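You operate a simulated robot arm through the tools that you are given. There is no shell and no other tool. Be economical: measure what you need, move in short steps, check, and stop when the job is done.

Carry out the task below with a simulated two-armed robot. There is one attempt and no reset: what you move stays moved.

Task
Take the small orange spool and put it on the small blue book. Take the teal cup on the top of the small table and put it away on the shelf on the wooden crate. Put the steel block marked "border" from the top of the blue bench on the small green book and the steel block labelled "rivet" on top of the big blue book. The order is free. Set down upright: teal cup.

Only the result counts: the job must be done as asked and must still hold three seconds after the hand-in. Knocking over, shifting, dropping, spilling or breaking anything else fails it.

Robot
Two 7-joint arms with three-finger grippers on one trunk, on a base that drives. Base frame: it is fixed to the floor where the robot stands at the start and does not move with it; the origin is under the middle of the robot, x ahead of it, y to its left, z up. Units: mm, rad, N and s.
The left shoulder is at the start at [30, 124, 1008], the right one opposite. With the tool pointing down near the work surface each hand reaches from about 100 to 780 mm from the robot's upright axis, wherever it stands, measured 20 degrees to its own side. Places, roughly: big blue book [-1750, -2000, 750]; shelf on the wooden crate (54x15 cm) [-6880, 7040, 960]; small blue book [-1500, 250, 750]; small green book [-1500, -2250, 750]; steel block [-1250, -2250, 750]; teal cup [-1500, 500, 750]. Payload 2.2 kg a hand.
The TCP of each hand is the grasp point between the finger pads, 28 mm short of the fingertips. In the tool frame z runs along the fingers and y along their closing line. The gripper opens to 102 mm. The gripper's body begins 71 mm behind the TCP.
Orientation is that of the tool frame in the base frame, as a unit quaternion [w, x, y, z]. With the fingers straight down and closing along the base's y, the tool's x points along the base's -x, its y along +y and its z along -z.

Tools
- The arms move only by the tool jog_arm. It takes "left_motion", "right_motion" or both (then of equal length, played together; a hand with none holds still); each is one flat list of numbers, 6 for each row, row after row: the shift along the tool's x, y, z in mm, then the turn, a rotation vector about the tool's x, y, z in rad. In form: [dx, dy, dz, ax, ay, az, dx, dy, dz, ax, ay, az, ...]. A call has 1 to 20 rows; each row is the pose to reach, as a shift and turn from the pose commanded when the call began, along the tool's axes at that moment. "left_claw" and "right_claw" are, for a hand that has rows, the closure, from 0 (fully open) to 1 (shut), set as the call begins (left out, the last holds). A row lasts 0.2 s, in which the tool goes at most 50 mm and 0.15 rad; a call with a longer step from one row to the next is refused whole, and so is a gripper value outside its range. Where a pose cannot be reached the arm comes as near as it can. A force on the tool above 40 N (or 10 N above the force at the start of the call, whichever is more), or a blocked arm, ends the call early, and 0.2 s more pass. Each finger halts on what it meets, pressing with about 35 N; the grip force reading is that of the motor and also rises with nothing between the fingers. The clock runs only during rows and for 0.2 s after the last one: add rows that repeat a pose to give the fingers time. It gives the time, the measured TCP pose, the force on the tool (base axes), the opening and the grip force at its end, in the units of the frame above (readings bear some noise), with the torque about the TCP (base axes, N m) and any sound that the robot's microphone picked up, and new pictures: "views" is both (left out), scene, wrist or none (wrist: the cameras of the hands that moved).
- Cameras (640 x 400 px; columns grow to the right, rows downward): "scene" is now at [39.7, 19.3, 1715.2]; the picture's right is [0.29, -0.96, 0.00], its down [-0.79, -0.23, -0.57] and it looks along [0.55, 0.16, -0.82] (base axes); focal length 261 px, centre (320, 200). "left" rides on the left gripper at [72, 38, -86] in its tool frame; the picture's right is [-0.46, 0.89, 0.00], its down [-0.60, -0.32, -0.73] and it looks along [-0.65, -0.34, 0.68] (tool axes); focal length 256 px, centre (320, 200). "right" rides on the right gripper at [69, 44, -86] in its tool frame; the picture's right is [-0.53, 0.85, 0.00], its down [-0.58, -0.36, -0.73] and it looks along [-0.62, -0.39, 0.68] (tool axes); focal length 256 px, centre (320, 200). There is no depth. A picture from a camera that has moved, and an enlarged one, comes with that camera's place and axes in the base frame and with its lens.
- raise_lower(by): slides the trunk up (or, below 0, down) by that many mm; the arms and the scene camera ride with it, the base frame stays. It gives what a move gives, with no picture.
- drive_base(legs): drives the robot by 1 to 6 legs, each [ahead, left, turn to the left] in mm, mm and rad, along the robot's own axes; the way and the turn of a leg run together, so that a leg with both is an arc; at most 1500 mm and 3.142 rad a leg. The arms and the cameras ride along, it lands a little off, and it stops where it bumps. It gives what a move gives, and a new picture of the scene camera.
- pan_tilt(pan, tilt): turns the head with the scene camera to pan (to the left, within 2.496 rad either way) and tilt (down, from -0.506 to 1.204), counted from straight ahead of the robot. It gives what a move gives, and a new picture of the scene camera.
- enlarge(camera, box): a new picture of the part [left, top, right, bottom] of that camera's present view, enlarged. It takes no simulated time.
- job_done(): hands the job in; it is judged then, once.

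Work in short steps. Places have to be worked out from the pictures, the camera data and where the tool is seen: move nearer, look again, correct. Check each grasp and each placing, and mend what went wrong. You have 165 turns and 260 pictures in all, those below and enlarged ones among them. Open the grippers and draw the arms clear of the work before you hand the job in, unless the task says otherwise.

The tools are called after "Emit:" by a JSON object that holds its "api" and its "payload". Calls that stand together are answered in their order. jog_arm: Moves the arms, as the interface text tells. Its arguments: {"type":"object","properties":{"left_motion":{"type":"array"},"left_claw":{"type":"number"},"right_motion":{"type":"array"},"right_claw":{"type":"number"},"views":{"type":"string","enum":["both","scene","wrist","none"]}},"required":[]} The other tools are called the same way: raise_lower (by) slides the trunk up or down; drive_base (legs) drives the base; pan_tilt (pan, tilt) turns the head that bears the scene camera; enlarge (camera, box) takes an enlarged picture of a part of a camera's view; job_done () hands the job in.

At the start:

```text
time: 0.0
left_ee_pos: [465.2, 384.2, 964.8]
left_tcp_rot: [-0.001, 0.0, 1.0, 0.001]
left_contact_force: [0.6, -0.6, -0.1]
left_moment: [0.01, 0.02, 0.02]
left_finger_gap: 101.8
left_gripper_force: 0.1
right_ee_pos: [340.9, -17.7, 1001.6]
right_tcp_rot: [0.0, 0.0, 1.0, 0.001]
right_contact_force: [-0.2, -0.2, -0.3]
right_moment: [-0.01, 0.0, 0.0]
right_finger_gap: 102.0
right_gripper_force: 0.1
trunk travel left (down, up): [-250.0, 290.0]
robot x, y, heading: [-0.2, -1.0, 0.004]
head pan, tilt: [0.29, 0.962]
```

scene: 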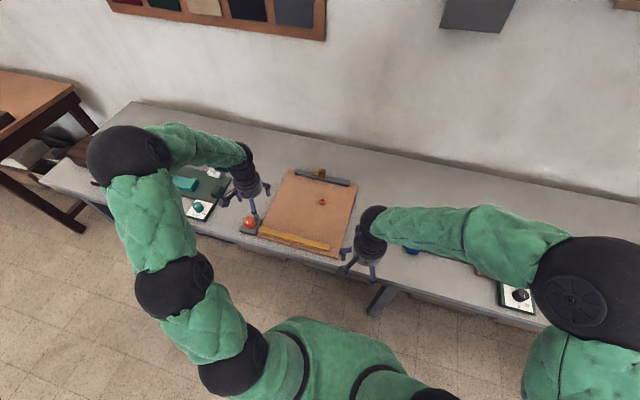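
right: 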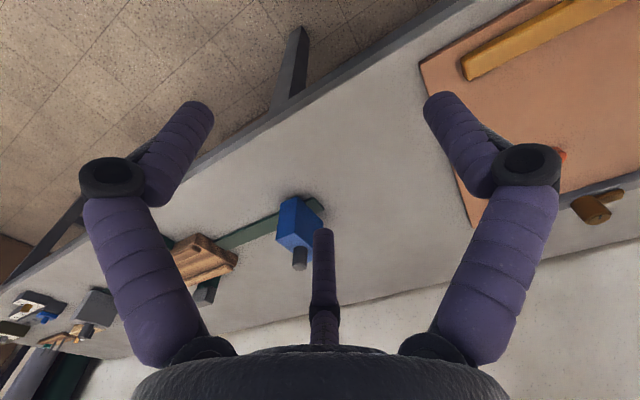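
left: 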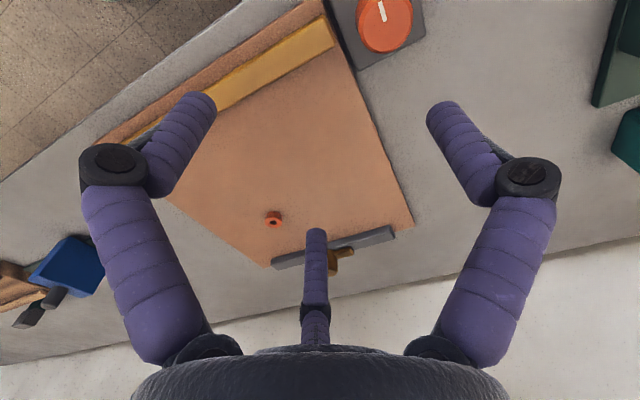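

The bench ahead carries a board with a small orange thing on it, perhaps the spool. I enlarge to look closer.

Emit:
{"api": "enlarge", "payload": {"camera": "scene", "box": [220, 150, 380, 250]}}

Emit:
{"api": "enlarge", "payload": {"camera": "left", "box": [220, 160, 380, 260]}}

Emit:
{"api": "pan_tilt", "payload": {"pan": 2.4, "tilt": 0.4}}

Emit:
{"api": "pan_tilt", "payload": {"pan": -2.4, "tilt": 0.4}}

```text
4.00 times, centred on (300, 200) of scene
camera zoom: at [39.7, 19.3, 1715.2], right [0.29, -0.96, 0.0], down [-0.79, -0.23, -0.57], along [0.55, 0.16, -0.82], focal length 1045 px, centre (400, 200)
```

zoom: 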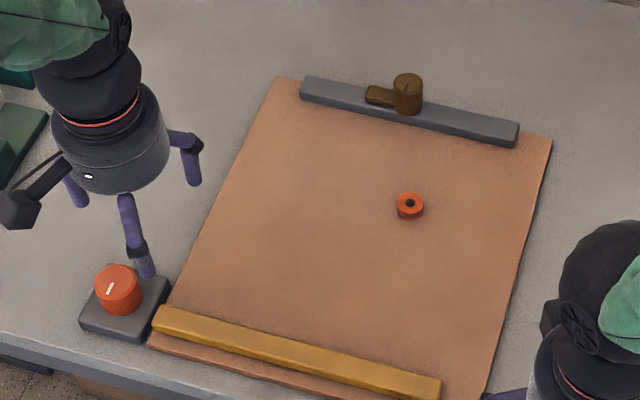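

```text
4.00 times, centred on (300, 210) of left
camera zoom: at [393.0, 422.8, 1051.3], right [0.46, 0.89, 0.0], down [0.6, -0.32, 0.73], along [0.65, -0.34, -0.68], focal length 1024 px, centre (400, 160)
```

zoom: 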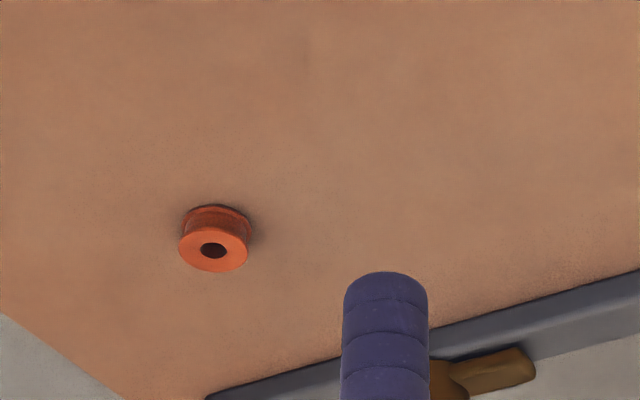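

```text
time: 2.0
left_ee_pos: [464.1, 385.1, 965.9]
left_tcp_rot: [-0.001, -0.001, 1.0, 0.0]
left_contact_force: [-0.1, -0.1, 0.4]
left_moment: [0.0, 0.0, 0.01]
left_finger_gap: 102.0
left_gripper_force: 0.2
right_ee_pos: [342.0, -17.7, 1001.5]
right_tcp_rot: [-0.001, 0.0, 1.0, 0.0]
right_contact_force: [0.3, -0.5, -0.9]
right_moment: [-0.02, 0.0, -0.02]
right_finger_gap: 102.1
right_gripper_force: 0.1
trunk travel left (down, up): [-250.0, 290.0]
robot x, y, heading: [-1.1, -0.1, -0.001]
head pan, tilt: [2.4, 0.4]
camera scene: at [-97.5, 61.4, 1762.8], right [0.68, 0.74, 0.0], down [0.29, -0.26, -0.92], along [-0.68, 0.62, -0.39], focal length 261 px, centre (320, 200)
```

scene: 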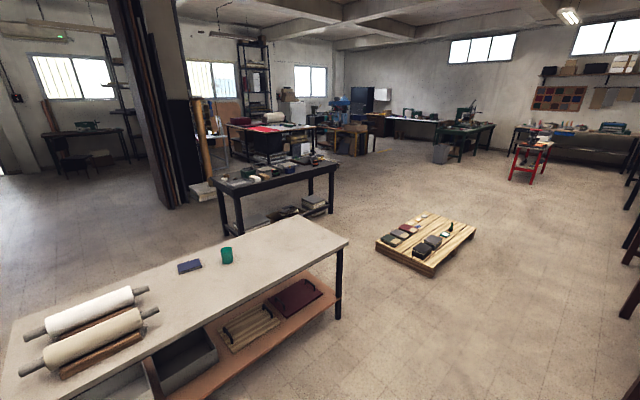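

```text
time: 5.8
left_ee_pos: [465.4, 385.7, 965.2]
left_tcp_rot: [0.0, -0.001, 1.0, 0.0]
left_contact_force: [-0.6, 0.6, -0.3]
left_moment: [-0.01, 0.01, -0.02]
left_finger_gap: 102.0
left_gripper_force: 0.0
right_ee_pos: [341.5, -17.8, 1000.7]
right_tcp_rot: [0.0, 0.001, 1.0, 0.001]
right_contact_force: [0.0, 0.4, 0.6]
right_moment: [-0.03, 0.02, -0.01]
right_finger_gap: 102.0
right_gripper_force: 0.0
trunk travel left (down, up): [-250.0, 290.0]
robot x, y, heading: [-0.1, -0.3, 0.001]
head pan, tilt: [-2.4, 0.4]
camera scene: at [-97.5, -63.9, 1762.8], right [-0.68, 0.74, 0.0], down [0.29, 0.26, -0.92], along [-0.68, -0.62, -0.39], focal length 261 px, centre (320, 200)
```

scene: 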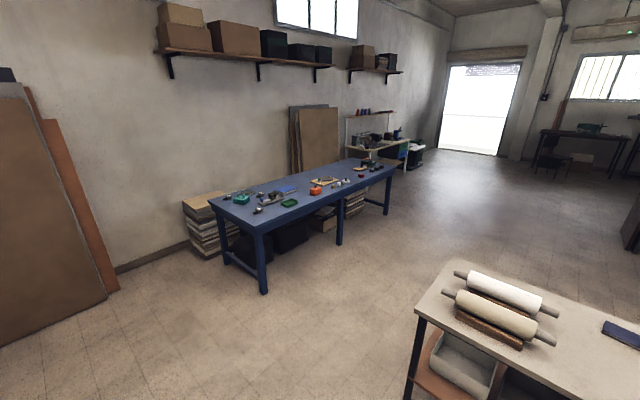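

The spool works out at about (669, 189), top near z 770. I turn the head back and bring the left hand over it, high.

Emit:
{"api": "pan_tilt", "payload": {"pan": 0.29, "tilt": 0.962}}

Emit:
{"api": "jog_arm", "payload": {"left_motion": [-34, -33, 15, 0, 0, 0, -68, -65, 30, 0, 0, 0, -102, -98, 45, 0, 0, 0, -136, -131, 60, 0, 0, 0, -170, -164, 75, 0, 0, 0, -204, -196, 90, 0, 0, 0, -204, -196, 120, 0, 0, 0, -204, -196, 120, 0, 0, 0], "left_claw": 0}}

```text
time: 8.2
left_ee_pos: [464.9, 384.4, 965.3]
left_tcp_rot: [0.0, 0.0, 1.0, 0.0]
left_contact_force: [-0.3, -0.1, -0.2]
left_moment: [0.01, 0.0, 0.0]
left_finger_gap: 102.0
left_gripper_force: 0.1
right_ee_pos: [340.9, -17.7, 1001.6]
right_tcp_rot: [0.0, 0.0, 1.0, 0.001]
right_contact_force: [-0.7, 0.2, 0.1]
right_moment: [-0.02, 0.02, 0.0]
right_finger_gap: 102.0
right_gripper_force: 0.1
trunk travel left (down, up): [-250.0, 290.0]
robot x, y, heading: [1.0, 0.2, 0.0]
head pan, tilt: [0.29, 0.962]
camera scene: at [39.8, 19.3, 1715.3], right [0.29, -0.96, 0.0], down [-0.79, -0.23, -0.57], along [0.55, 0.16, -0.82], focal length 261 px, centre (320, 200)
```

scene: 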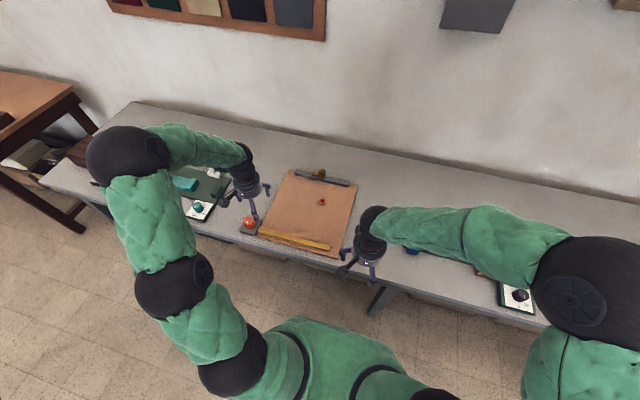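

```text
time: 10.0
left_ee_pos: [671.1, 189.7, 845.6]
left_tcp_rot: [0.001, -0.001, 1.0, 0.0]
left_contact_force: [-0.4, 0.3, 0.3]
left_moment: [0.0, -0.01, 0.02]
left_finger_gap: 102.0
left_gripper_force: 0.1
right_ee_pos: [341.4, -17.9, 1002.0]
right_tcp_rot: [0.0, 0.0, 1.0, 0.001]
right_contact_force: [-0.2, 0.2, 0.2]
right_moment: [0.01, 0.03, 0.0]
right_finger_gap: 102.1
right_gripper_force: 0.0
trunk travel left (down, up): [-250.0, 290.0]
robot x, y, heading: [1.8, -1.6, -0.0]
head pan, tilt: [0.29, 0.962]
camera scene: at [39.7, 18.7, 1715.3], right [0.29, -0.96, 0.0], down [-0.79, -0.23, -0.57], along [0.55, 0.16, -0.82], focal length 261 px, centre (320, 200)
camera left: at [598.0, 227.7, 931.1], right [0.46, 0.89, 0.0], down [0.6, -0.32, 0.73], along [0.65, -0.34, -0.68], focal length 256 px, centre (320, 200)
```

scene: 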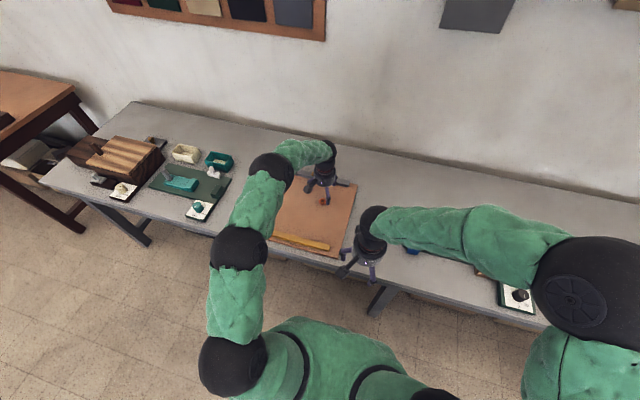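
left: 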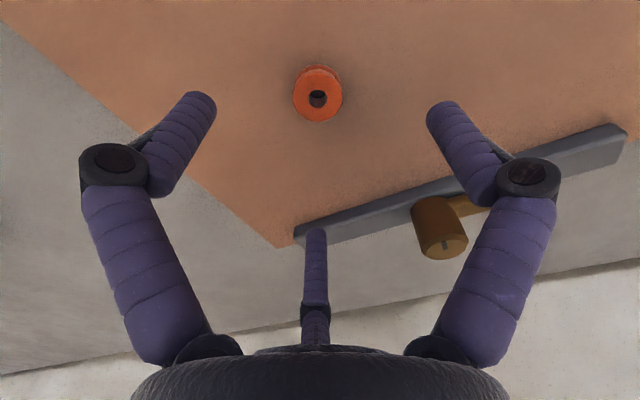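

The spool sits slightly nearer than the TCP, about (664, 192). I shift and descend to TCP z ≈ 795, then look.

Emit:
{"api": "jog_arm", "payload": {"left_motion": [7, 2, 20, 0, 0, 0, 7, 2, 50, 0, 0, 0, 7, 2, 50, 0, 0, 0]}}

Emit:
{"api": "enlarge", "payload": {"camera": "scene", "box": [270, 150, 380, 220]}}

```text
time: 10.8
left_ee_pos: [663.4, 191.0, 793.6]
left_tcp_rot: [0.001, 0.0, 1.0, 0.0]
left_contact_force: [-0.3, 0.2, -0.4]
left_moment: [0.01, 0.02, 0.03]
left_finger_gap: 102.4
left_gripper_force: 0.0
right_ee_pos: [340.5, -18.3, 1002.1]
right_tcp_rot: [-0.001, -0.001, 1.0, 0.001]
right_contact_force: [0.0, -1.1, -0.1]
right_moment: [-0.01, -0.01, -0.01]
right_finger_gap: 102.1
right_gripper_force: 0.0
trunk travel left (down, up): [-250.0, 290.0]
robot x, y, heading: [0.6, 0.6, -0.001]
head pan, tilt: [0.29, 0.962]
camera scene: at [39.3, 19.1, 1715.3], right [0.29, -0.96, 0.0], down [-0.79, -0.23, -0.57], along [0.55, 0.16, -0.82], focal length 261 px, centre (320, 200)
camera left: at [590.5, 228.5, 880.1], right [0.46, 0.89, 0.0], down [0.6, -0.32, 0.73], along [0.65, -0.34, -0.68], focal length 256 px, centre (320, 200)
```

scene: 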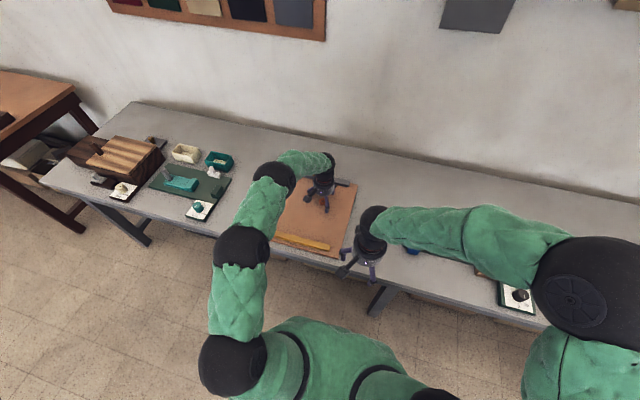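
left: 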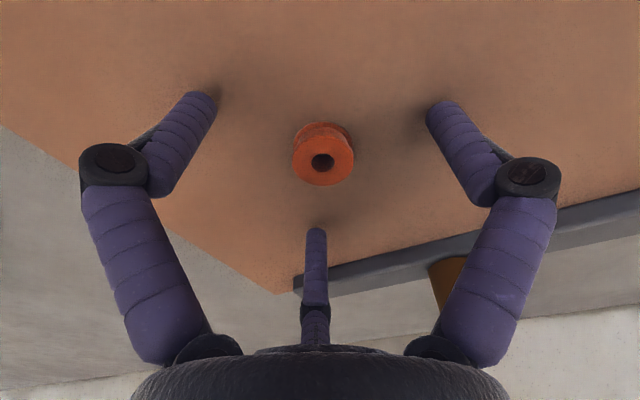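

```text
5.71 times, centred on (325, 185) of scene
camera zoom: at [39.3, 19.1, 1715.3], right [0.29, -0.96, 0.0], down [-0.79, -0.23, -0.57], along [0.55, 0.16, -0.82], focal length 1493 px, centre (291, 286)
```

zoom: 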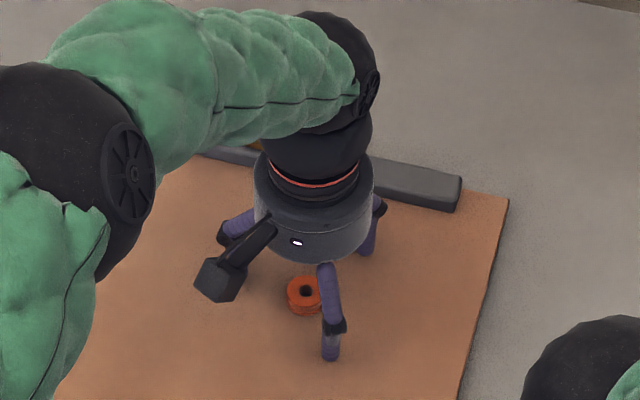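

The spool is well centred between the fingers. I go 8 mm lower and close.

Emit:
{"api": "jog_arm", "payload": {"left_motion": [2, 1, 4, 0, 0, 0, 2, 1, 8, 0, 0, 0], "views": "wrist"}}

Emit:
{"api": "jog_arm", "payload": {"left_motion": [0, 0, 0, 0, 0, 0, 0, 0, 0, 0, 0, 0, 0, 0, 0, 0, 0, 0, 0, 0, 0, 0, 0, 0, 0, 0, 0, 0, 0, 0], "left_claw": 1, "views": "wrist"}}

```text
time: 11.4
left_ee_pos: [662.4, 192.0, 786.7]
left_tcp_rot: [0.0, 0.0, 1.0, 0.0]
left_contact_force: [-0.4, -0.3, 0.1]
left_moment: [-0.02, -0.02, -0.04]
left_finger_gap: 102.0
left_gripper_force: 0.0
right_ee_pos: [341.1, -18.4, 1001.2]
right_tcp_rot: [0.0, 0.0, 1.0, 0.001]
right_contact_force: [-0.5, 0.5, -0.8]
right_moment: [0.0, 0.03, -0.01]
right_finger_gap: 101.7
right_gripper_force: 0.1
trunk travel left (down, up): [-250.0, 290.0]
robot x, y, heading: [-4.3, -0.5, -0.003]
head pan, tilt: [0.29, 0.962]
camera left: at [588.7, 229.2, 872.6], right [0.46, 0.89, 0.0], down [0.6, -0.32, 0.73], along [0.65, -0.34, -0.68], focal length 256 px, centre (320, 200)
```

left: 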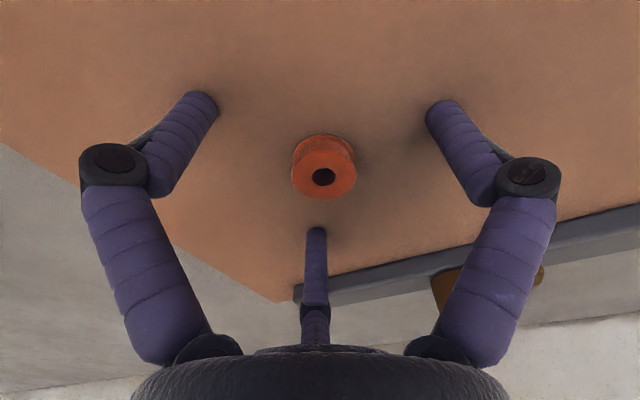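

```text
time: 11.8
left_ee_pos: [658.9, 188.5, 800.2]
left_tcp_rot: [0.006, 0.0, 1.0, 0.001]
left_contact_force: [-14.6, -8.7, 61.7]
left_moment: [-1.56, 3.01, -0.15]
left_finger_gap: 29.6
left_gripper_force: 31.0
right_ee_pos: [335.8, -20.2, 1004.8]
right_tcp_rot: [0.003, 0.0, 1.0, 0.002]
right_contact_force: [-0.8, -0.8, 0.3]
right_moment: [0.06, -0.05, 0.0]
right_finger_gap: 102.0
right_gripper_force: 0.1
trunk travel left (down, up): [-250.0, 290.0]
robot x, y, heading: [-0.6, -0.7, 0.001]
head pan, tilt: [0.29, 0.962]
stopped in row 1 (left hand): the force on the tool passed its limit at 48 N (the readings are from after the stop); the commanded pose is now the measured one
camera left: at [586.7, 226.0, 884.8], right [0.46, 0.89, 0.01], down [0.6, -0.32, 0.74], along [0.66, -0.34, -0.68], focal length 256 px, centre (320, 200)
```

left: 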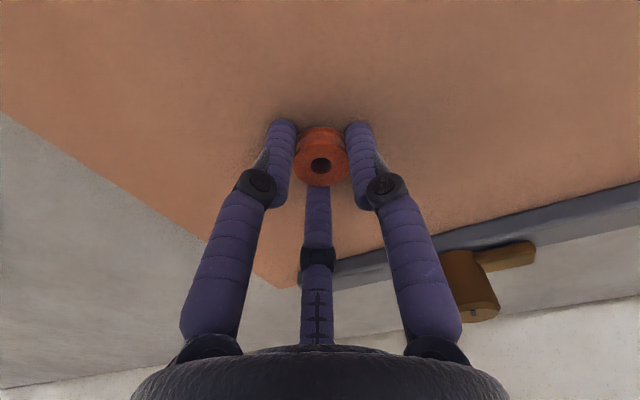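

The fingers swing downward when closing and pressed the board, but the spool is gripped (gap 29.6). I lift straight up.

Emit:
{"api": "jog_arm", "payload": {"left_motion": [0, 0, -10, 0, 0, 0, 0, 0, -30, 0, 0, 0, 0, 0, -70, 0, 0, 0, 0, 0, -120, 0, 0, 0, 0, 0, -120, 0, 0, 0], "views": "both"}}

```text
time: 13.0
left_ee_pos: [664.6, 191.3, 908.0]
left_tcp_rot: [-0.002, 0.0, 1.0, 0.0]
left_contact_force: [-0.2, 0.3, -0.1]
left_moment: [0.0, 0.06, 0.0]
left_finger_gap: 27.6
left_gripper_force: 34.9
right_ee_pos: [341.1, -17.0, 1001.5]
right_tcp_rot: [0.0, -0.001, 1.0, 0.001]
right_contact_force: [0.7, -0.3, 0.2]
right_moment: [-0.01, 0.0, -0.01]
right_finger_gap: 102.2
right_gripper_force: 0.0
trunk travel left (down, up): [-250.0, 290.0]
robot x, y, heading: [1.8, -1.2, 0.0]
head pan, tilt: [0.29, 0.962]
camera scene: at [40.5, 19.5, 1715.2], right [0.29, -0.96, 0.0], down [-0.79, -0.23, -0.57], along [0.55, 0.16, -0.82], focal length 261 px, centre (320, 200)
camera left: at [591.3, 229.5, 995.0], right [0.46, 0.89, 0.0], down [0.61, -0.32, 0.73], along [0.65, -0.34, -0.68], focal length 256 px, centre (320, 200)
```

scene: 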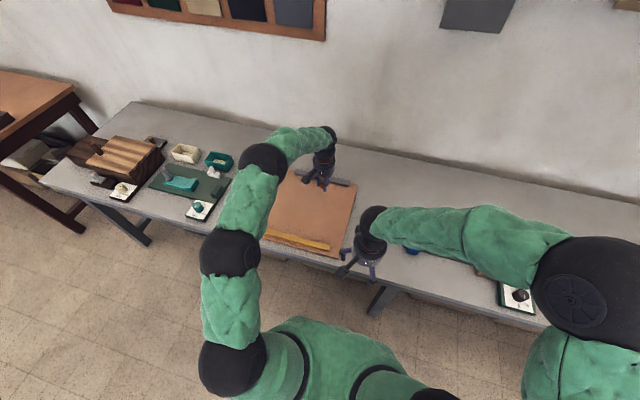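
left: 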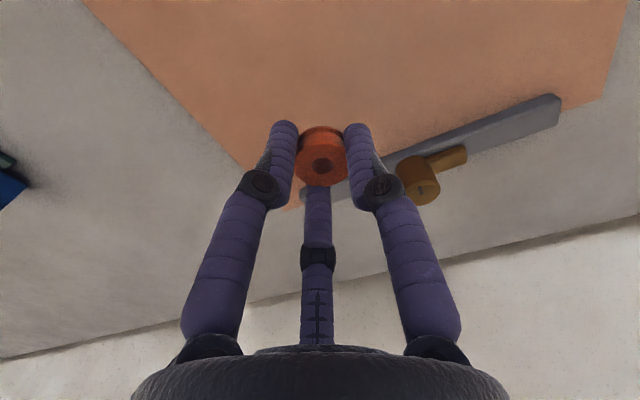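

Spool is firmly held. I draw the left arm back and up, then back the base off the bench and turn around toward the small table.

Emit:
{"api": "jog_arm", "payload": {"left_motion": [45, 10, -15, 0, 0, 0, 90, 20, -30, 0, 0, 0, 135, 30, -45, 0, 0, 0, 180, 40, -60, 0, 0, 0, 225, 50, -80, 0, 0, 0, 260, 60, -100, 0, 0, 0], "views": "none"}}

Emit:
{"api": "pan_tilt", "payload": {"pan": 0, "tilt": 0.75}}

Emit:
{"api": "drive_base", "payload": {"legs": [[-450, 0, 0], [0, 0, 1.57], [0, 0, 1.57]]}}

```text
refused: row 5 steps farther than a row can; nothing moved
```

```text
time: 13.8
left_ee_pos: [663.5, 191.6, 910.3]
left_tcp_rot: [-0.002, 0.0, 1.0, 0.0]
left_contact_force: [-0.2, 0.0, -0.7]
left_moment: [0.03, -0.01, 0.0]
left_finger_gap: 27.6
left_gripper_force: 35.0
right_ee_pos: [341.6, -17.1, 1001.8]
right_tcp_rot: [0.0, 0.0, 1.0, 0.001]
right_contact_force: [-1.0, 0.3, 0.4]
right_moment: [0.01, -0.01, 0.0]
right_finger_gap: 101.9
right_gripper_force: 0.0
trunk travel left (down, up): [-250.0, 290.0]
robot x, y, heading: [-1.5, -1.8, 0.002]
head pan, tilt: [0.0, 0.75]
camera scene: at [53.8, -1.2, 1731.6], right [0.0, -1.0, 0.0], down [-0.68, 0.0, -0.73], along [0.73, 0.0, -0.68], focal length 261 px, centre (320, 200)
```

scene: 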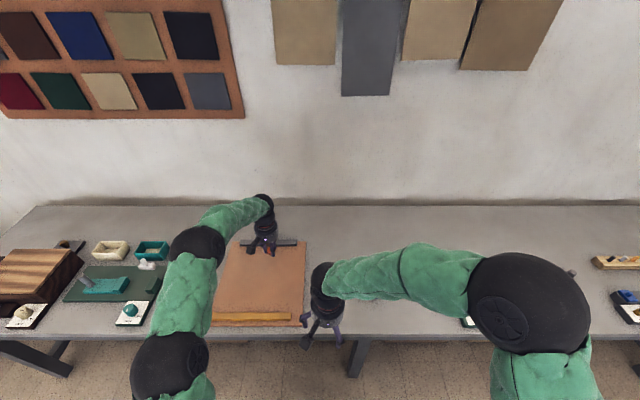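

```text
time: 24.3
left_ee_pos: [-1121.3, -210.0, 910.2]
left_tcp_rot: [0.0, 1.0, 0.016, 0.001]
left_contact_force: [0.5, -0.8, -0.2]
left_moment: [-0.04, 0.0, -0.03]
left_finger_gap: 27.7
left_gripper_force: 34.8
right_ee_pos: [-805.2, 9.7, 1000.7]
right_tcp_rot: [0.0, 1.0, 0.016, -0.001]
right_contact_force: [-1.2, -0.4, 0.7]
right_moment: [0.05, -0.02, -0.01]
right_finger_gap: 102.2
right_gripper_force: 0.1
trunk travel left (down, up): [-250.0, 290.0]
robot x, y, heading: [-464.4, 3.4, -3.108]
head pan, tilt: [0.0, 0.75]
camera scene: at [-516.0, -1.8, 1731.7], right [-0.03, 1.0, 0.0], down [0.68, 0.02, -0.73], along [-0.73, -0.02, -0.68], focal length 261 px, centre (320, 200)
```

scene: 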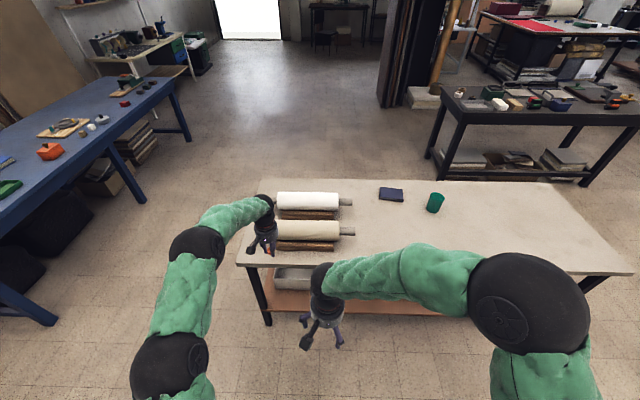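

Table spans x −1749..−1149; book is at about (−1621, 374), cup at (−1508, 571): nearer the far side. I tuck the left arm and drive round the table's end to its far side.

Emit:
{"api": "jog_arm", "payload": {"left_motion": [45, 0, -15, 0, 0, 0, 90, 0, -30, 0, 0, 0, 135, 0, -45, 0, 0, 0, 180, 0, -60, 0, 0, 0, 225, 10, -75, 0, 0, 0, 260, 20, -90, 0, 0, 0, 260, 20, -90, 0, 0, 0], "views": "none"}}

Emit:
{"api": "drive_base", "payload": {"legs": [[-30, 950, 0], [1500, 0, -0.034], [250, 0, 0]]}}

```text
time: 25.9
left_ee_pos: [-858.4, -220.0, 997.7]
left_tcp_rot: [0.0, 1.0, 0.014, 0.001]
left_contact_force: [-0.1, -0.1, -0.6]
left_moment: [-0.02, 0.0, 0.01]
left_finger_gap: 27.6
left_gripper_force: 35.1
right_ee_pos: [-804.8, 8.6, 1002.9]
right_tcp_rot: [0.0, 1.0, 0.015, 0.0]
right_contact_force: [-0.3, 0.5, -0.3]
right_moment: [0.02, 0.01, -0.01]
right_finger_gap: 101.9
right_gripper_force: 0.0
trunk travel left (down, up): [-250.0, 290.0]
robot x, y, heading: [-461.5, 3.1, -3.117]
head pan, tilt: [0.0, 0.75]
```

```text
time: 39.3
left_ee_pos: [-2551.7, -1125.5, 996.8]
left_tcp_rot: [0.0, 1.0, -0.022, 0.001]
left_contact_force: [-0.1, -0.9, -0.4]
left_moment: [0.03, -0.04, -0.03]
left_finger_gap: 27.5
left_gripper_force: 35.1
right_ee_pos: [-2478.8, -900.6, 1000.9]
right_tcp_rot: [0.001, 1.0, -0.024, 0.001]
right_contact_force: [0.3, 0.6, 0.1]
right_moment: [-0.02, 0.02, 0.0]
right_finger_gap: 101.9
right_gripper_force: 0.0
trunk travel left (down, up): [-250.0, 290.0]
robot x, y, heading: [-2136.9, -934.2, 3.096]
head pan, tilt: [0.0, 0.75]
camera scene: at [-2191.9, -933.8, 1731.6], right [0.05, 1.0, 0.0], down [0.68, -0.03, -0.73], along [-0.73, 0.03, -0.68], focal length 261 px, centre (320, 200)
```

scene: 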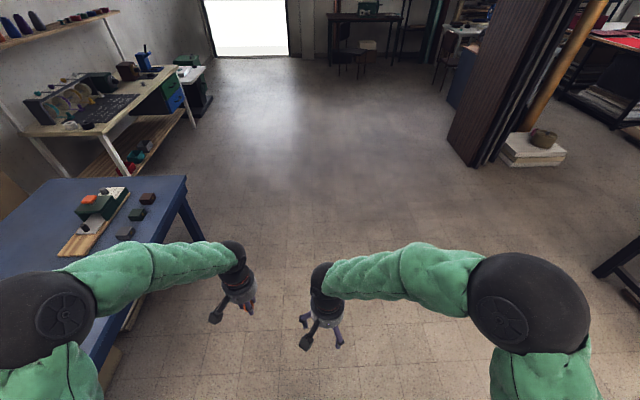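

Now sidestep right to the table's far side and turn to face it.

Emit:
{"api": "drive_base", "payload": {"legs": [[60, -1230, 0], [0, 0, -1.55], [0, 0, -1.55]]}}

```text
time: 52.9
left_ee_pos: [-1743.1, 479.4, 998.7]
left_tcp_rot: [-0.002, 0.0, 1.0, 0.0]
left_contact_force: [0.3, -0.3, -0.8]
left_moment: [0.04, -0.01, 0.01]
left_finger_gap: 27.7
left_gripper_force: 35.1
right_ee_pos: [-1805.1, 251.2, 1000.7]
right_tcp_rot: [0.0, -0.001, 1.0, 0.001]
right_contact_force: [-0.7, 0.1, 0.5]
right_moment: [0.01, 0.03, -0.02]
right_finger_gap: 101.9
right_gripper_force: 0.0
trunk travel left (down, up): [-250.0, 290.0]
robot x, y, heading: [-2148.2, 267.1, 0.005]
head pan, tilt: [0.0, 0.75]
camera scene: at [-2093.3, 266.9, 1731.7], right [0.0, -1.0, 0.0], down [-0.68, 0.0, -0.73], along [0.73, 0.0, -0.68], focal length 261 px, centre (320, 200)
```

scene: 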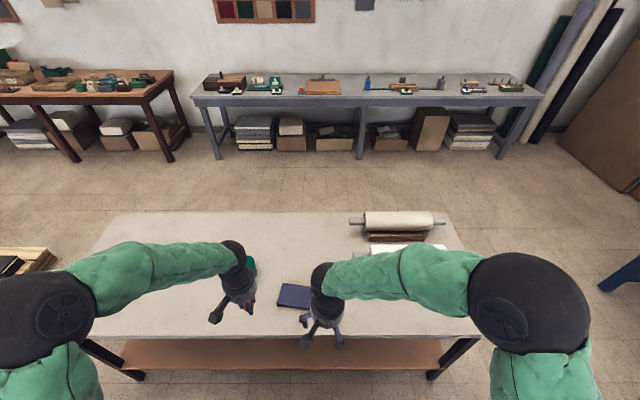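

The book shows at about (−1598, 369). I bring the spool over it at a safe height and look with the hand camera.

Emit:
{"api": "jog_arm", "payload": {"left_motion": [-36, -28, 15, 0, 0, 0, -72, -55, 30, 0, 0, 0, -108, -83, 45, 0, 0, 0, -145, -110, 60, 0, 0, 0, -145, -110, 80, 0, 0, 0, -145, -110, 80, 0, 0, 0]}}

Emit:
{"api": "enlarge", "payload": {"camera": "scene", "box": [220, 220, 380, 320]}}

```text
time: 54.3
left_ee_pos: [-1597.2, 368.8, 915.4]
left_tcp_rot: [0.0, 0.0, 1.0, 0.0]
left_contact_force: [0.5, 1.0, -0.2]
left_moment: [0.0, 0.01, 0.04]
left_finger_gap: 27.6
left_gripper_force: 35.0
right_ee_pos: [-1805.4, 249.9, 1000.9]
right_tcp_rot: [0.0, 0.0, 1.0, 0.001]
right_contact_force: [0.1, 0.1, -0.4]
right_moment: [0.05, -0.02, 0.0]
right_finger_gap: 101.7
right_gripper_force: 0.1
trunk travel left (down, up): [-250.0, 290.0]
robot x, y, heading: [-2147.2, 269.2, -0.0]
head pan, tilt: [0.0, 0.75]
camera scene: at [-2093.0, 266.6, 1731.7], right [0.0, -1.0, 0.0], down [-0.68, 0.0, -0.73], along [0.73, 0.0, -0.68], focal length 261 px, centre (320, 200)
camera left: at [-1669.4, 405.4, 1001.0], right [0.46, 0.89, 0.0], down [0.6, -0.32, 0.73], along [0.65, -0.34, -0.68], focal length 256 px, centre (320, 200)
```

scene: 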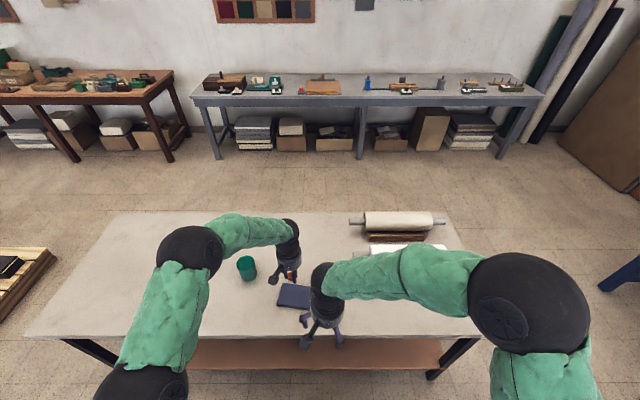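
left: 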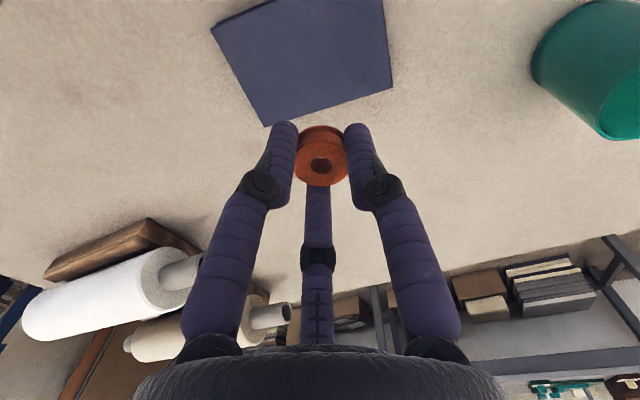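

```text
4.00 times, centred on (300, 270) of scene
camera zoom: at [-2093.0, 266.6, 1731.7], right [0.0, -1.0, 0.0], down [-0.68, 0.0, -0.73], along [0.73, 0.0, -0.68], focal length 1045 px, centre (400, -80)
```

zoom: 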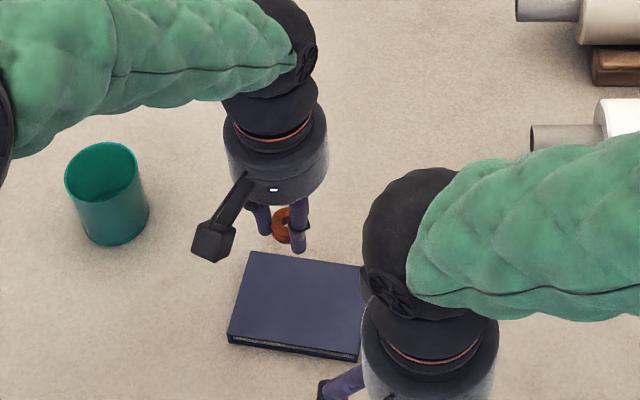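

Book centre is about (−1603, 361). I align over it and descend to TCP ≈ 835.

Emit:
{"api": "jog_arm", "payload": {"left_motion": [6, -8, 30, 0, 0, 0, 6, -8, 80, 0, 0, 0, 6, -8, 80, 0, 0, 0]}}

Emit:
{"api": "enlarge", "payload": {"camera": "scene", "box": [240, 240, 360, 315]}}

```text
time: 55.1
left_ee_pos: [-1606.1, 361.6, 840.6]
left_tcp_rot: [0.0, 0.001, 1.0, 0.0]
left_contact_force: [-1.1, 0.2, 0.4]
left_moment: [-0.01, 0.0, 0.02]
left_finger_gap: 27.5
left_gripper_force: 34.6
right_ee_pos: [-1805.3, 249.8, 1001.0]
right_tcp_rot: [0.0, 0.0, 1.0, 0.0]
right_contact_force: [0.1, -0.2, 0.1]
right_moment: [-0.02, -0.02, -0.01]
right_finger_gap: 101.8
right_gripper_force: 0.1
trunk travel left (down, up): [-250.0, 290.0]
robot x, y, heading: [-2145.3, 269.9, 0.004]
head pan, tilt: [0.0, 0.75]
camera scene: at [-2093.9, 266.7, 1731.7], right [0.0, -1.0, 0.0], down [-0.68, 0.0, -0.73], along [0.73, 0.0, -0.68], focal length 261 px, centre (320, 200)
camera left: at [-1678.8, 399.4, 926.0], right [0.46, 0.89, 0.0], down [0.6, -0.32, 0.73], along [0.65, -0.34, -0.68], focal length 256 px, centre (320, 200)
```

scene: 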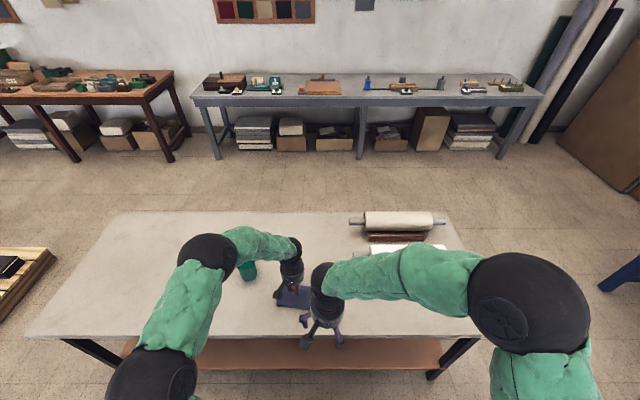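
left: 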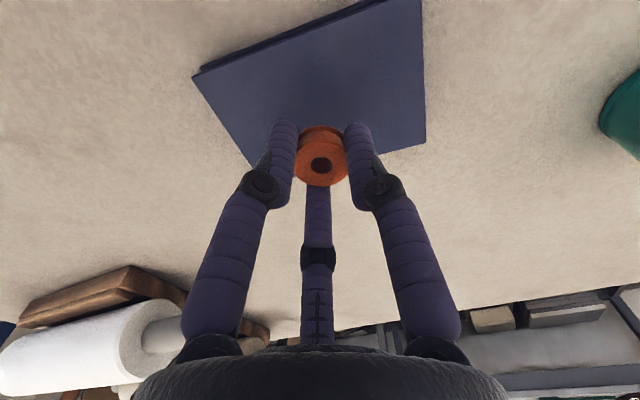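

```text
5.33 times, centred on (300, 278) of scene
camera zoom: at [-2093.9, 266.7, 1731.7], right [0.0, -1.0, 0.0], down [-0.68, 0.0, -0.73], along [0.73, 0.0, -0.68], focal length 1394 px, centre (427, -213)
```

zoom: 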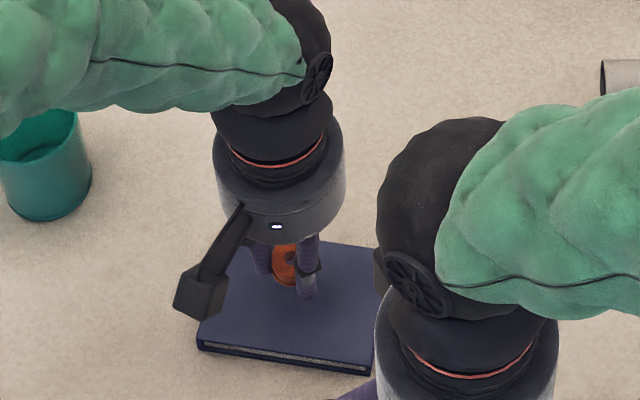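

Book centre about (−1609, 355), the spool hovers nearly over it. I nudge and lower gently till it touches.

Emit:
{"api": "jog_arm", "payload": {"left_motion": [3, -5, 8, 0, 0, 0, 3, -5, 14, 0, 0, 0, 3, -5, 18, 0, 0, 0, 3, -5, 21, 0, 0, 0, 3, -5, 24, 0, 0, 0], "views": "wrist"}}

Emit:
{"api": "enlarge", "payload": {"camera": "scene", "box": [260, 250, 340, 300]}}

```text
time: 56.3
left_ee_pos: [-1607.8, 355.7, 814.1]
left_tcp_rot: [0.0, 0.0, 1.0, 0.0]
left_contact_force: [0.1, 0.0, 0.4]
left_moment: [0.03, -0.01, -0.03]
left_finger_gap: 27.4
left_gripper_force: 35.0
right_ee_pos: [-1804.1, 250.5, 1001.7]
right_tcp_rot: [0.0, 0.0, 1.0, 0.001]
right_contact_force: [0.5, 0.4, -0.6]
right_moment: [-0.02, 0.02, 0.04]
right_finger_gap: 102.1
right_gripper_force: 0.1
trunk travel left (down, up): [-250.0, 290.0]
robot x, y, heading: [-2148.8, 272.4, 0.002]
head pan, tilt: [0.0, 0.75]
camera left: at [-1680.1, 393.9, 900.2], right [0.46, 0.89, 0.0], down [0.6, -0.32, 0.73], along [0.65, -0.34, -0.68], focal length 256 px, centre (320, 200)
```

left: 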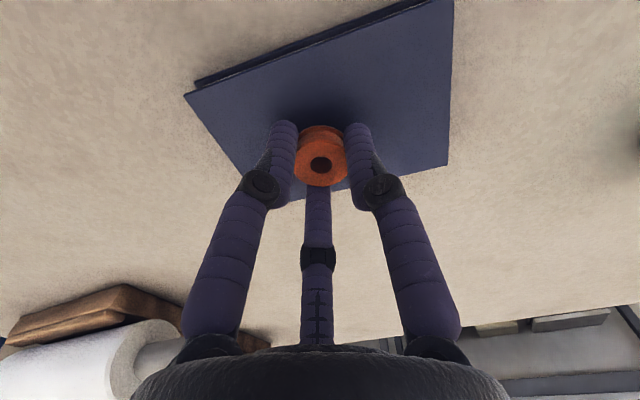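

```text
8.00 times, centred on (300, 275) of scene
camera zoom: at [-2093.2, 266.9, 1731.7], right [0.0, -1.0, 0.0], down [-0.68, 0.0, -0.73], along [0.73, 0.0, -0.68], focal length 2090 px, centre (480, -400)
```

zoom: 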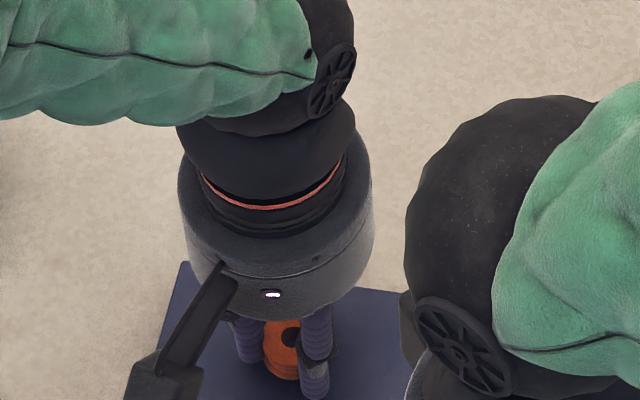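

No contact yet; continue down in small steps until touch.

Emit:
{"api": "jog_arm", "payload": {"left_motion": [0, 0, 3, 0, 0, 0, 0, 0, 6, 0, 0, 0, 0, 0, 9, 0, 0, 0, 0, 0, 12, 0, 0, 0], "views": "wrist"}}

```text
time: 57.3
left_ee_pos: [-1605.9, 355.6, 805.7]
left_tcp_rot: [0.003, 0.0, 1.0, 0.0]
left_contact_force: [-7.7, -0.7, 27.2]
left_moment: [0.0, 0.44, -0.12]
left_finger_gap: 27.5
left_gripper_force: 35.1
right_ee_pos: [-1807.6, 250.3, 1002.9]
right_tcp_rot: [0.001, 0.0, 1.0, 0.0]
right_contact_force: [0.4, 0.8, -0.4]
right_moment: [-0.01, 0.02, -0.05]
right_finger_gap: 102.0
right_gripper_force: 0.1
trunk travel left (down, up): [-250.0, 290.0]
robot x, y, heading: [-2144.0, 269.8, -0.002]
head pan, tilt: [0.0, 0.75]
camera left: at [-1680.0, 393.7, 890.7], right [0.46, 0.89, 0.0], down [0.6, -0.32, 0.73], along [0.65, -0.34, -0.68], focal length 256 px, centre (320, 200)
```

left: 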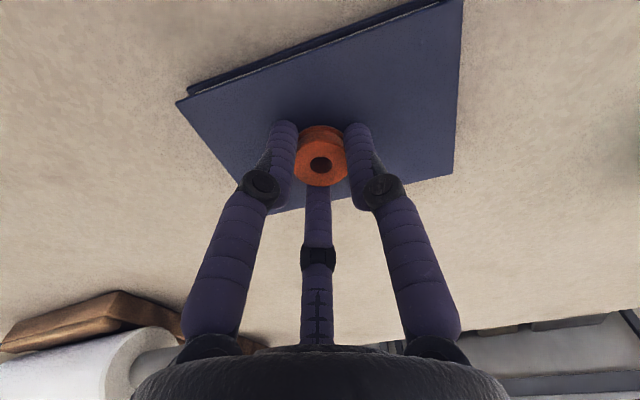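

Contact. Ease up 2 mm and open partially to release.

Emit:
{"api": "jog_arm", "payload": {"left_motion": [0, 0, -2, 0, 0, 0, 0, 0, -2, 0, 0, 0, 0, 0, -2, 0, 0, 0], "views": "none"}}

Emit:
{"api": "jog_arm", "payload": {"left_motion": [0, 0, 0, 0, 0, 0, 0, 0, 0, 0, 0, 0, 0, 0, -20, 0, 0, 0, 0, 0, -60, 0, 0, 0, 0, 0, -110, 0, 0, 0, 0, 0, -110, 0, 0, 0], "left_claw": 0.2}}

```text
time: 58.1
left_ee_pos: [-1607.0, 355.8, 804.6]
left_tcp_rot: [0.002, 0.0, 1.0, 0.001]
left_contact_force: [0.1, -0.7, 24.5]
left_moment: [-0.08, 0.16, 0.04]
left_finger_gap: 27.6
left_gripper_force: 35.4
right_ee_pos: [-1805.7, 250.2, 1003.2]
right_tcp_rot: [0.001, 0.0, 1.0, 0.001]
right_contact_force: [-0.2, 0.2, -0.4]
right_moment: [0.0, -0.01, 0.05]
right_finger_gap: 102.0
right_gripper_force: 0.1
trunk travel left (down, up): [-250.0, 290.0]
robot x, y, heading: [-2151.0, 269.4, 0.0]
head pan, tilt: [0.0, 0.75]
```

```text
time: 59.5
left_ee_pos: [-1610.1, 357.1, 911.9]
left_tcp_rot: [-0.001, 0.0, 1.0, 0.0]
left_contact_force: [0.5, -0.1, 0.6]
left_moment: [0.01, 0.0, -0.04]
left_finger_gap: 81.8
left_gripper_force: 0.0
right_ee_pos: [-1804.2, 250.5, 1002.4]
right_tcp_rot: [0.0, 0.0, 1.0, 0.0]
right_contact_force: [0.1, 0.2, 0.1]
right_moment: [0.02, 0.02, -0.01]
right_finger_gap: 101.8
right_gripper_force: 0.0
trunk travel left (down, up): [-250.0, 290.0]
robot x, y, heading: [-2146.9, 267.0, -0.002]
head pan, tilt: [0.0, 0.75]
camera scene: at [-2092.5, 266.9, 1731.6], right [0.0, -1.0, 0.0], down [-0.68, 0.0, -0.73], along [0.73, 0.0, -0.68], focal length 261 px, centre (320, 200)
camera left: at [-1682.1, 394.8, 998.7], right [0.46, 0.89, 0.0], down [0.61, -0.32, 0.73], along [0.65, -0.34, -0.68], focal length 256 px, centre (320, 200)
```

scene: 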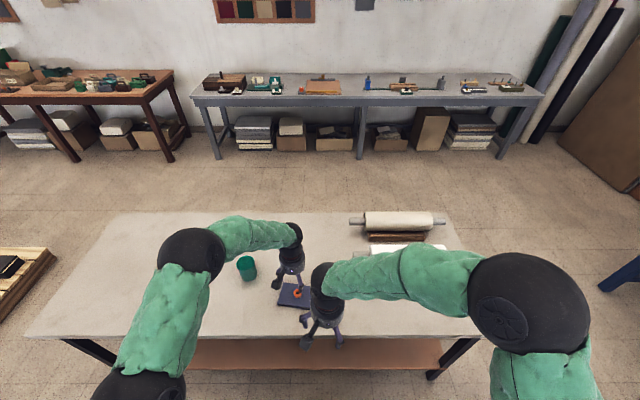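
left: 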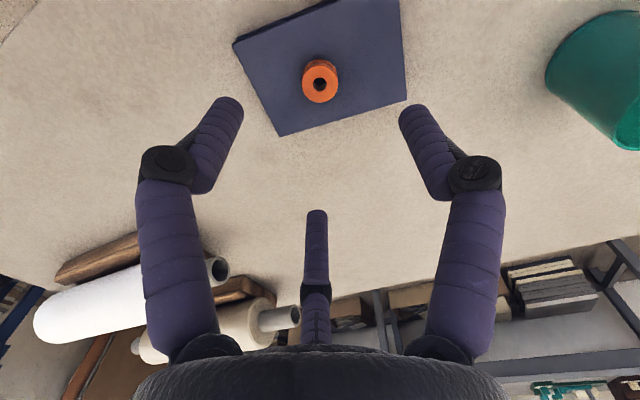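

Spool stands on the book. The cup is near (−1505, 564), rim z ≈ 842, about 74 mm wide. I hover the open left hand over it.

Emit:
{"api": "jog_arm", "payload": {"left_motion": [-21, 41, 0, 0, 0, 0, -42, 83, 0, 0, 0, 0, -63, 124, 0, 0, 0, 0, -84, 166, 0, 0, 0, 0, -105, 207, 0, 0, 0, 0, -105, 207, 0, 0, 0, 0], "left_claw": 0}}

Emit:
{"api": "enlarge", "payload": {"camera": "scene", "box": [200, 230, 320, 305]}}

```text
time: 60.9
left_ee_pos: [-1504.6, 560.4, 916.6]
left_tcp_rot: [0.0, 0.0, 1.0, 0.0]
left_contact_force: [0.3, -0.1, 0.5]
left_moment: [0.0, 0.0, 0.01]
left_finger_gap: 101.9
left_gripper_force: 0.1
right_ee_pos: [-1806.1, 249.3, 1002.3]
right_tcp_rot: [0.0, 0.0, 1.0, 0.001]
right_contact_force: [0.8, -0.2, 0.4]
right_moment: [0.04, 0.01, -0.01]
right_finger_gap: 102.0
right_gripper_force: 0.1
trunk travel left (down, up): [-250.0, 290.0]
robot x, y, heading: [-2151.4, 268.6, -0.003]
head pan, tilt: [0.0, 0.75]
camera scene: at [-2093.9, 266.2, 1731.7], right [0.0, -1.0, 0.0], down [-0.68, 0.0, -0.73], along [0.73, 0.0, -0.68], focal length 261 px, centre (320, 200)
camera left: at [-1577.6, 597.6, 1002.2], right [0.47, 0.89, 0.0], down [0.6, -0.32, 0.73], along [0.65, -0.34, -0.68], focal length 256 px, centre (320, 200)
```

scene: 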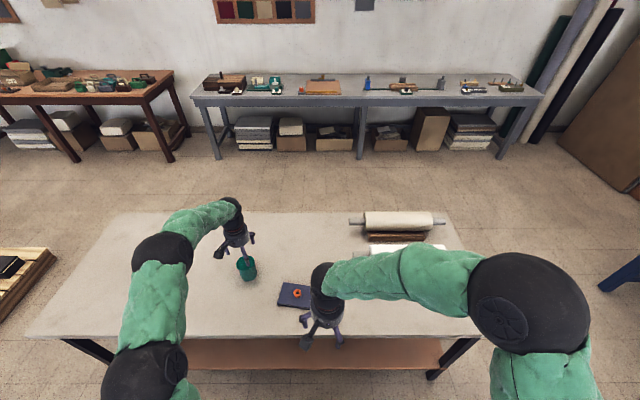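
left: 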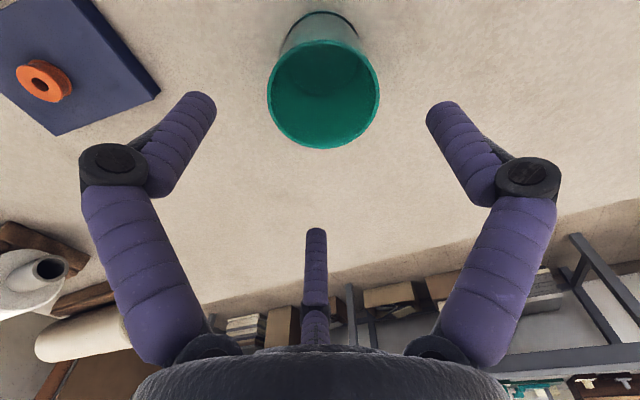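

```text
5.33 times, centred on (260, 268) of scene
camera zoom: at [-2093.9, 266.2, 1731.7], right [0.0, -1.0, 0.0], down [-0.68, 0.0, -0.73], along [0.73, 0.0, -0.68], focal length 1394 px, centre (640, -160)
```

zoom: 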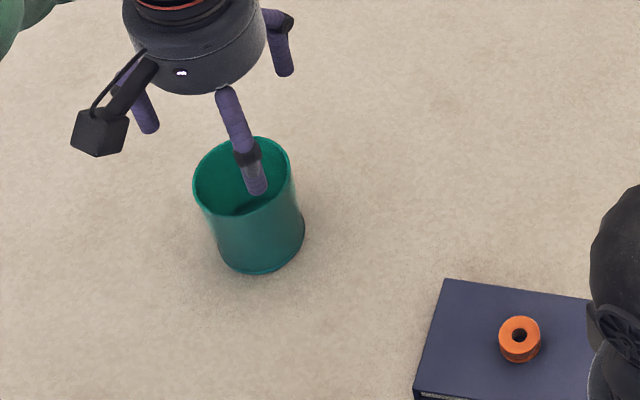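

Cup centre is (−1511, 566). I align and descend half-way to check clearance.

Emit:
{"api": "jog_arm", "payload": {"left_motion": [6, 6, 10, 0, 0, 0, 6, 6, 50, 0, 0, 0, 6, 6, 50, 0, 0, 0], "views": "wrist"}}

Emit:
{"api": "enlarge", "payload": {"camera": "scene", "box": [200, 230, 320, 305]}}

```text
time: 61.7
left_ee_pos: [-1509.0, 568.0, 865.5]
left_tcp_rot: [0.0, 0.0, 1.0, -0.001]
left_contact_force: [-0.5, -0.6, -0.8]
left_moment: [0.0, -0.04, 0.0]
left_finger_gap: 102.0
left_gripper_force: 0.0
right_ee_pos: [-1806.2, 250.5, 1003.1]
right_tcp_rot: [0.0, 0.0, 1.0, 0.001]
right_contact_force: [-1.0, 0.0, -0.3]
right_moment: [0.01, -0.02, 0.0]
right_finger_gap: 102.0
right_gripper_force: 0.0
trunk travel left (down, up): [-250.0, 290.0]
robot x, y, heading: [-2147.9, 268.8, -0.003]
head pan, tilt: [0.0, 0.75]
camera left: at [-1581.5, 605.7, 950.5], right [0.46, 0.89, 0.0], down [0.6, -0.32, 0.73], along [0.65, -0.34, -0.68], focal length 256 px, centre (320, 200)
```

left: 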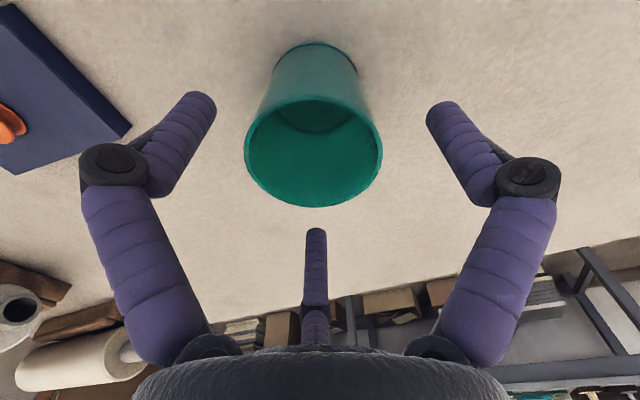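

```text
5.33 times, centred on (260, 268) of scene
camera zoom: at [-2094.4, 266.7, 1731.8], right [0.0, -1.0, 0.0], down [-0.68, 0.0, -0.73], along [0.73, 0.0, -0.68], focal length 1394 px, centre (640, -160)
```

zoom: 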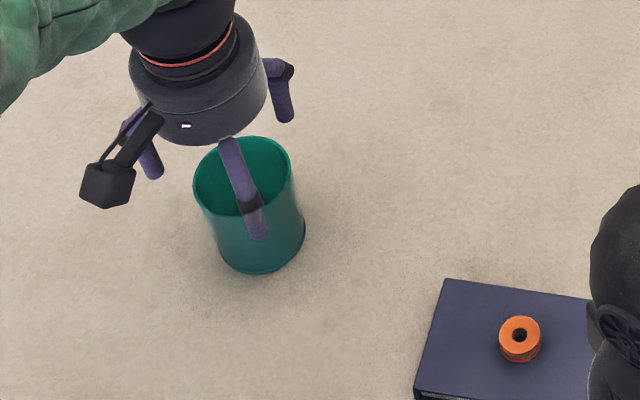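

Centred within 3 mm. Descend around the cup and close.

Emit:
{"api": "jog_arm", "payload": {"left_motion": [2.5, -2, 5, 0, 0, 0, 2.5, -2, 30, 0, 0, 0, 2.5, -2, 57, 0, 0, 0, 2.5, -2, 57, 0, 0, 0], "views": "wrist"}}

Emit:
{"api": "jog_arm", "payload": {"left_motion": [0, 0, 0, 0, 0, 0, 0, 0, 0, 0, 0, 0, 0, 0, 0, 0, 0, 0], "left_claw": 1, "views": "wrist"}}

```text
time: 62.7
left_ee_pos: [-1511.5, 566.1, 806.9]
left_tcp_rot: [-0.001, -0.001, 1.0, 0.0]
left_contact_force: [0.7, 0.1, 0.1]
left_moment: [-0.01, 0.01, 0.0]
left_finger_gap: 101.9
left_gripper_force: 0.1
right_ee_pos: [-1806.2, 250.5, 1001.8]
right_tcp_rot: [0.0, 0.0, 1.0, 0.002]
right_contact_force: [0.2, -0.4, 0.3]
right_moment: [0.0, 0.03, 0.02]
right_finger_gap: 101.9
right_gripper_force: 0.0
trunk travel left (down, up): [-250.0, 290.0]
robot x, y, heading: [-2143.9, 267.7, -0.002]
head pan, tilt: [0.0, 0.75]
camera left: at [-1584.4, 604.0, 892.9], right [0.46, 0.89, 0.0], down [0.6, -0.32, 0.73], along [0.65, -0.34, -0.68], focal length 256 px, centre (320, 200)
```

left: 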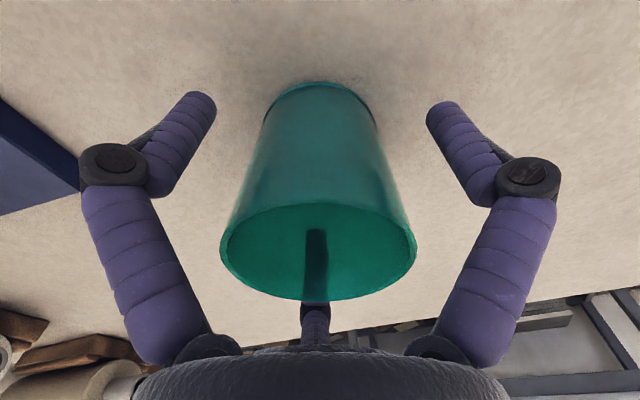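

```text
time: 63.5
left_ee_pos: [-1512.1, 565.8, 808.2]
left_tcp_rot: [0.001, 0.0, 1.0, 0.0]
left_contact_force: [0.1, 0.0, 1.1]
left_moment: [0.02, -0.07, -0.02]
left_finger_gap: 63.3
left_gripper_force: 35.0
right_ee_pos: [-1805.4, 250.0, 1000.6]
right_tcp_rot: [0.0, -0.001, 1.0, 0.001]
right_contact_force: [0.1, 0.7, 0.3]
right_moment: [-0.03, -0.01, 0.0]
right_finger_gap: 101.9
right_gripper_force: 0.0
trunk travel left (down, up): [-250.0, 290.0]
robot x, y, heading: [-2151.9, 270.0, 0.005]
head pan, tilt: [0.0, 0.75]
camera left: at [-1584.3, 604.0, 893.1], right [0.46, 0.89, 0.0], down [0.6, -0.32, 0.73], along [0.65, -0.34, -0.68], focal length 256 px, centre (320, 200)
```

left: 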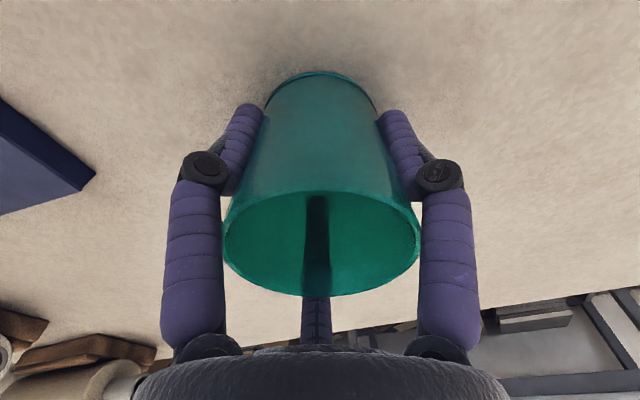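

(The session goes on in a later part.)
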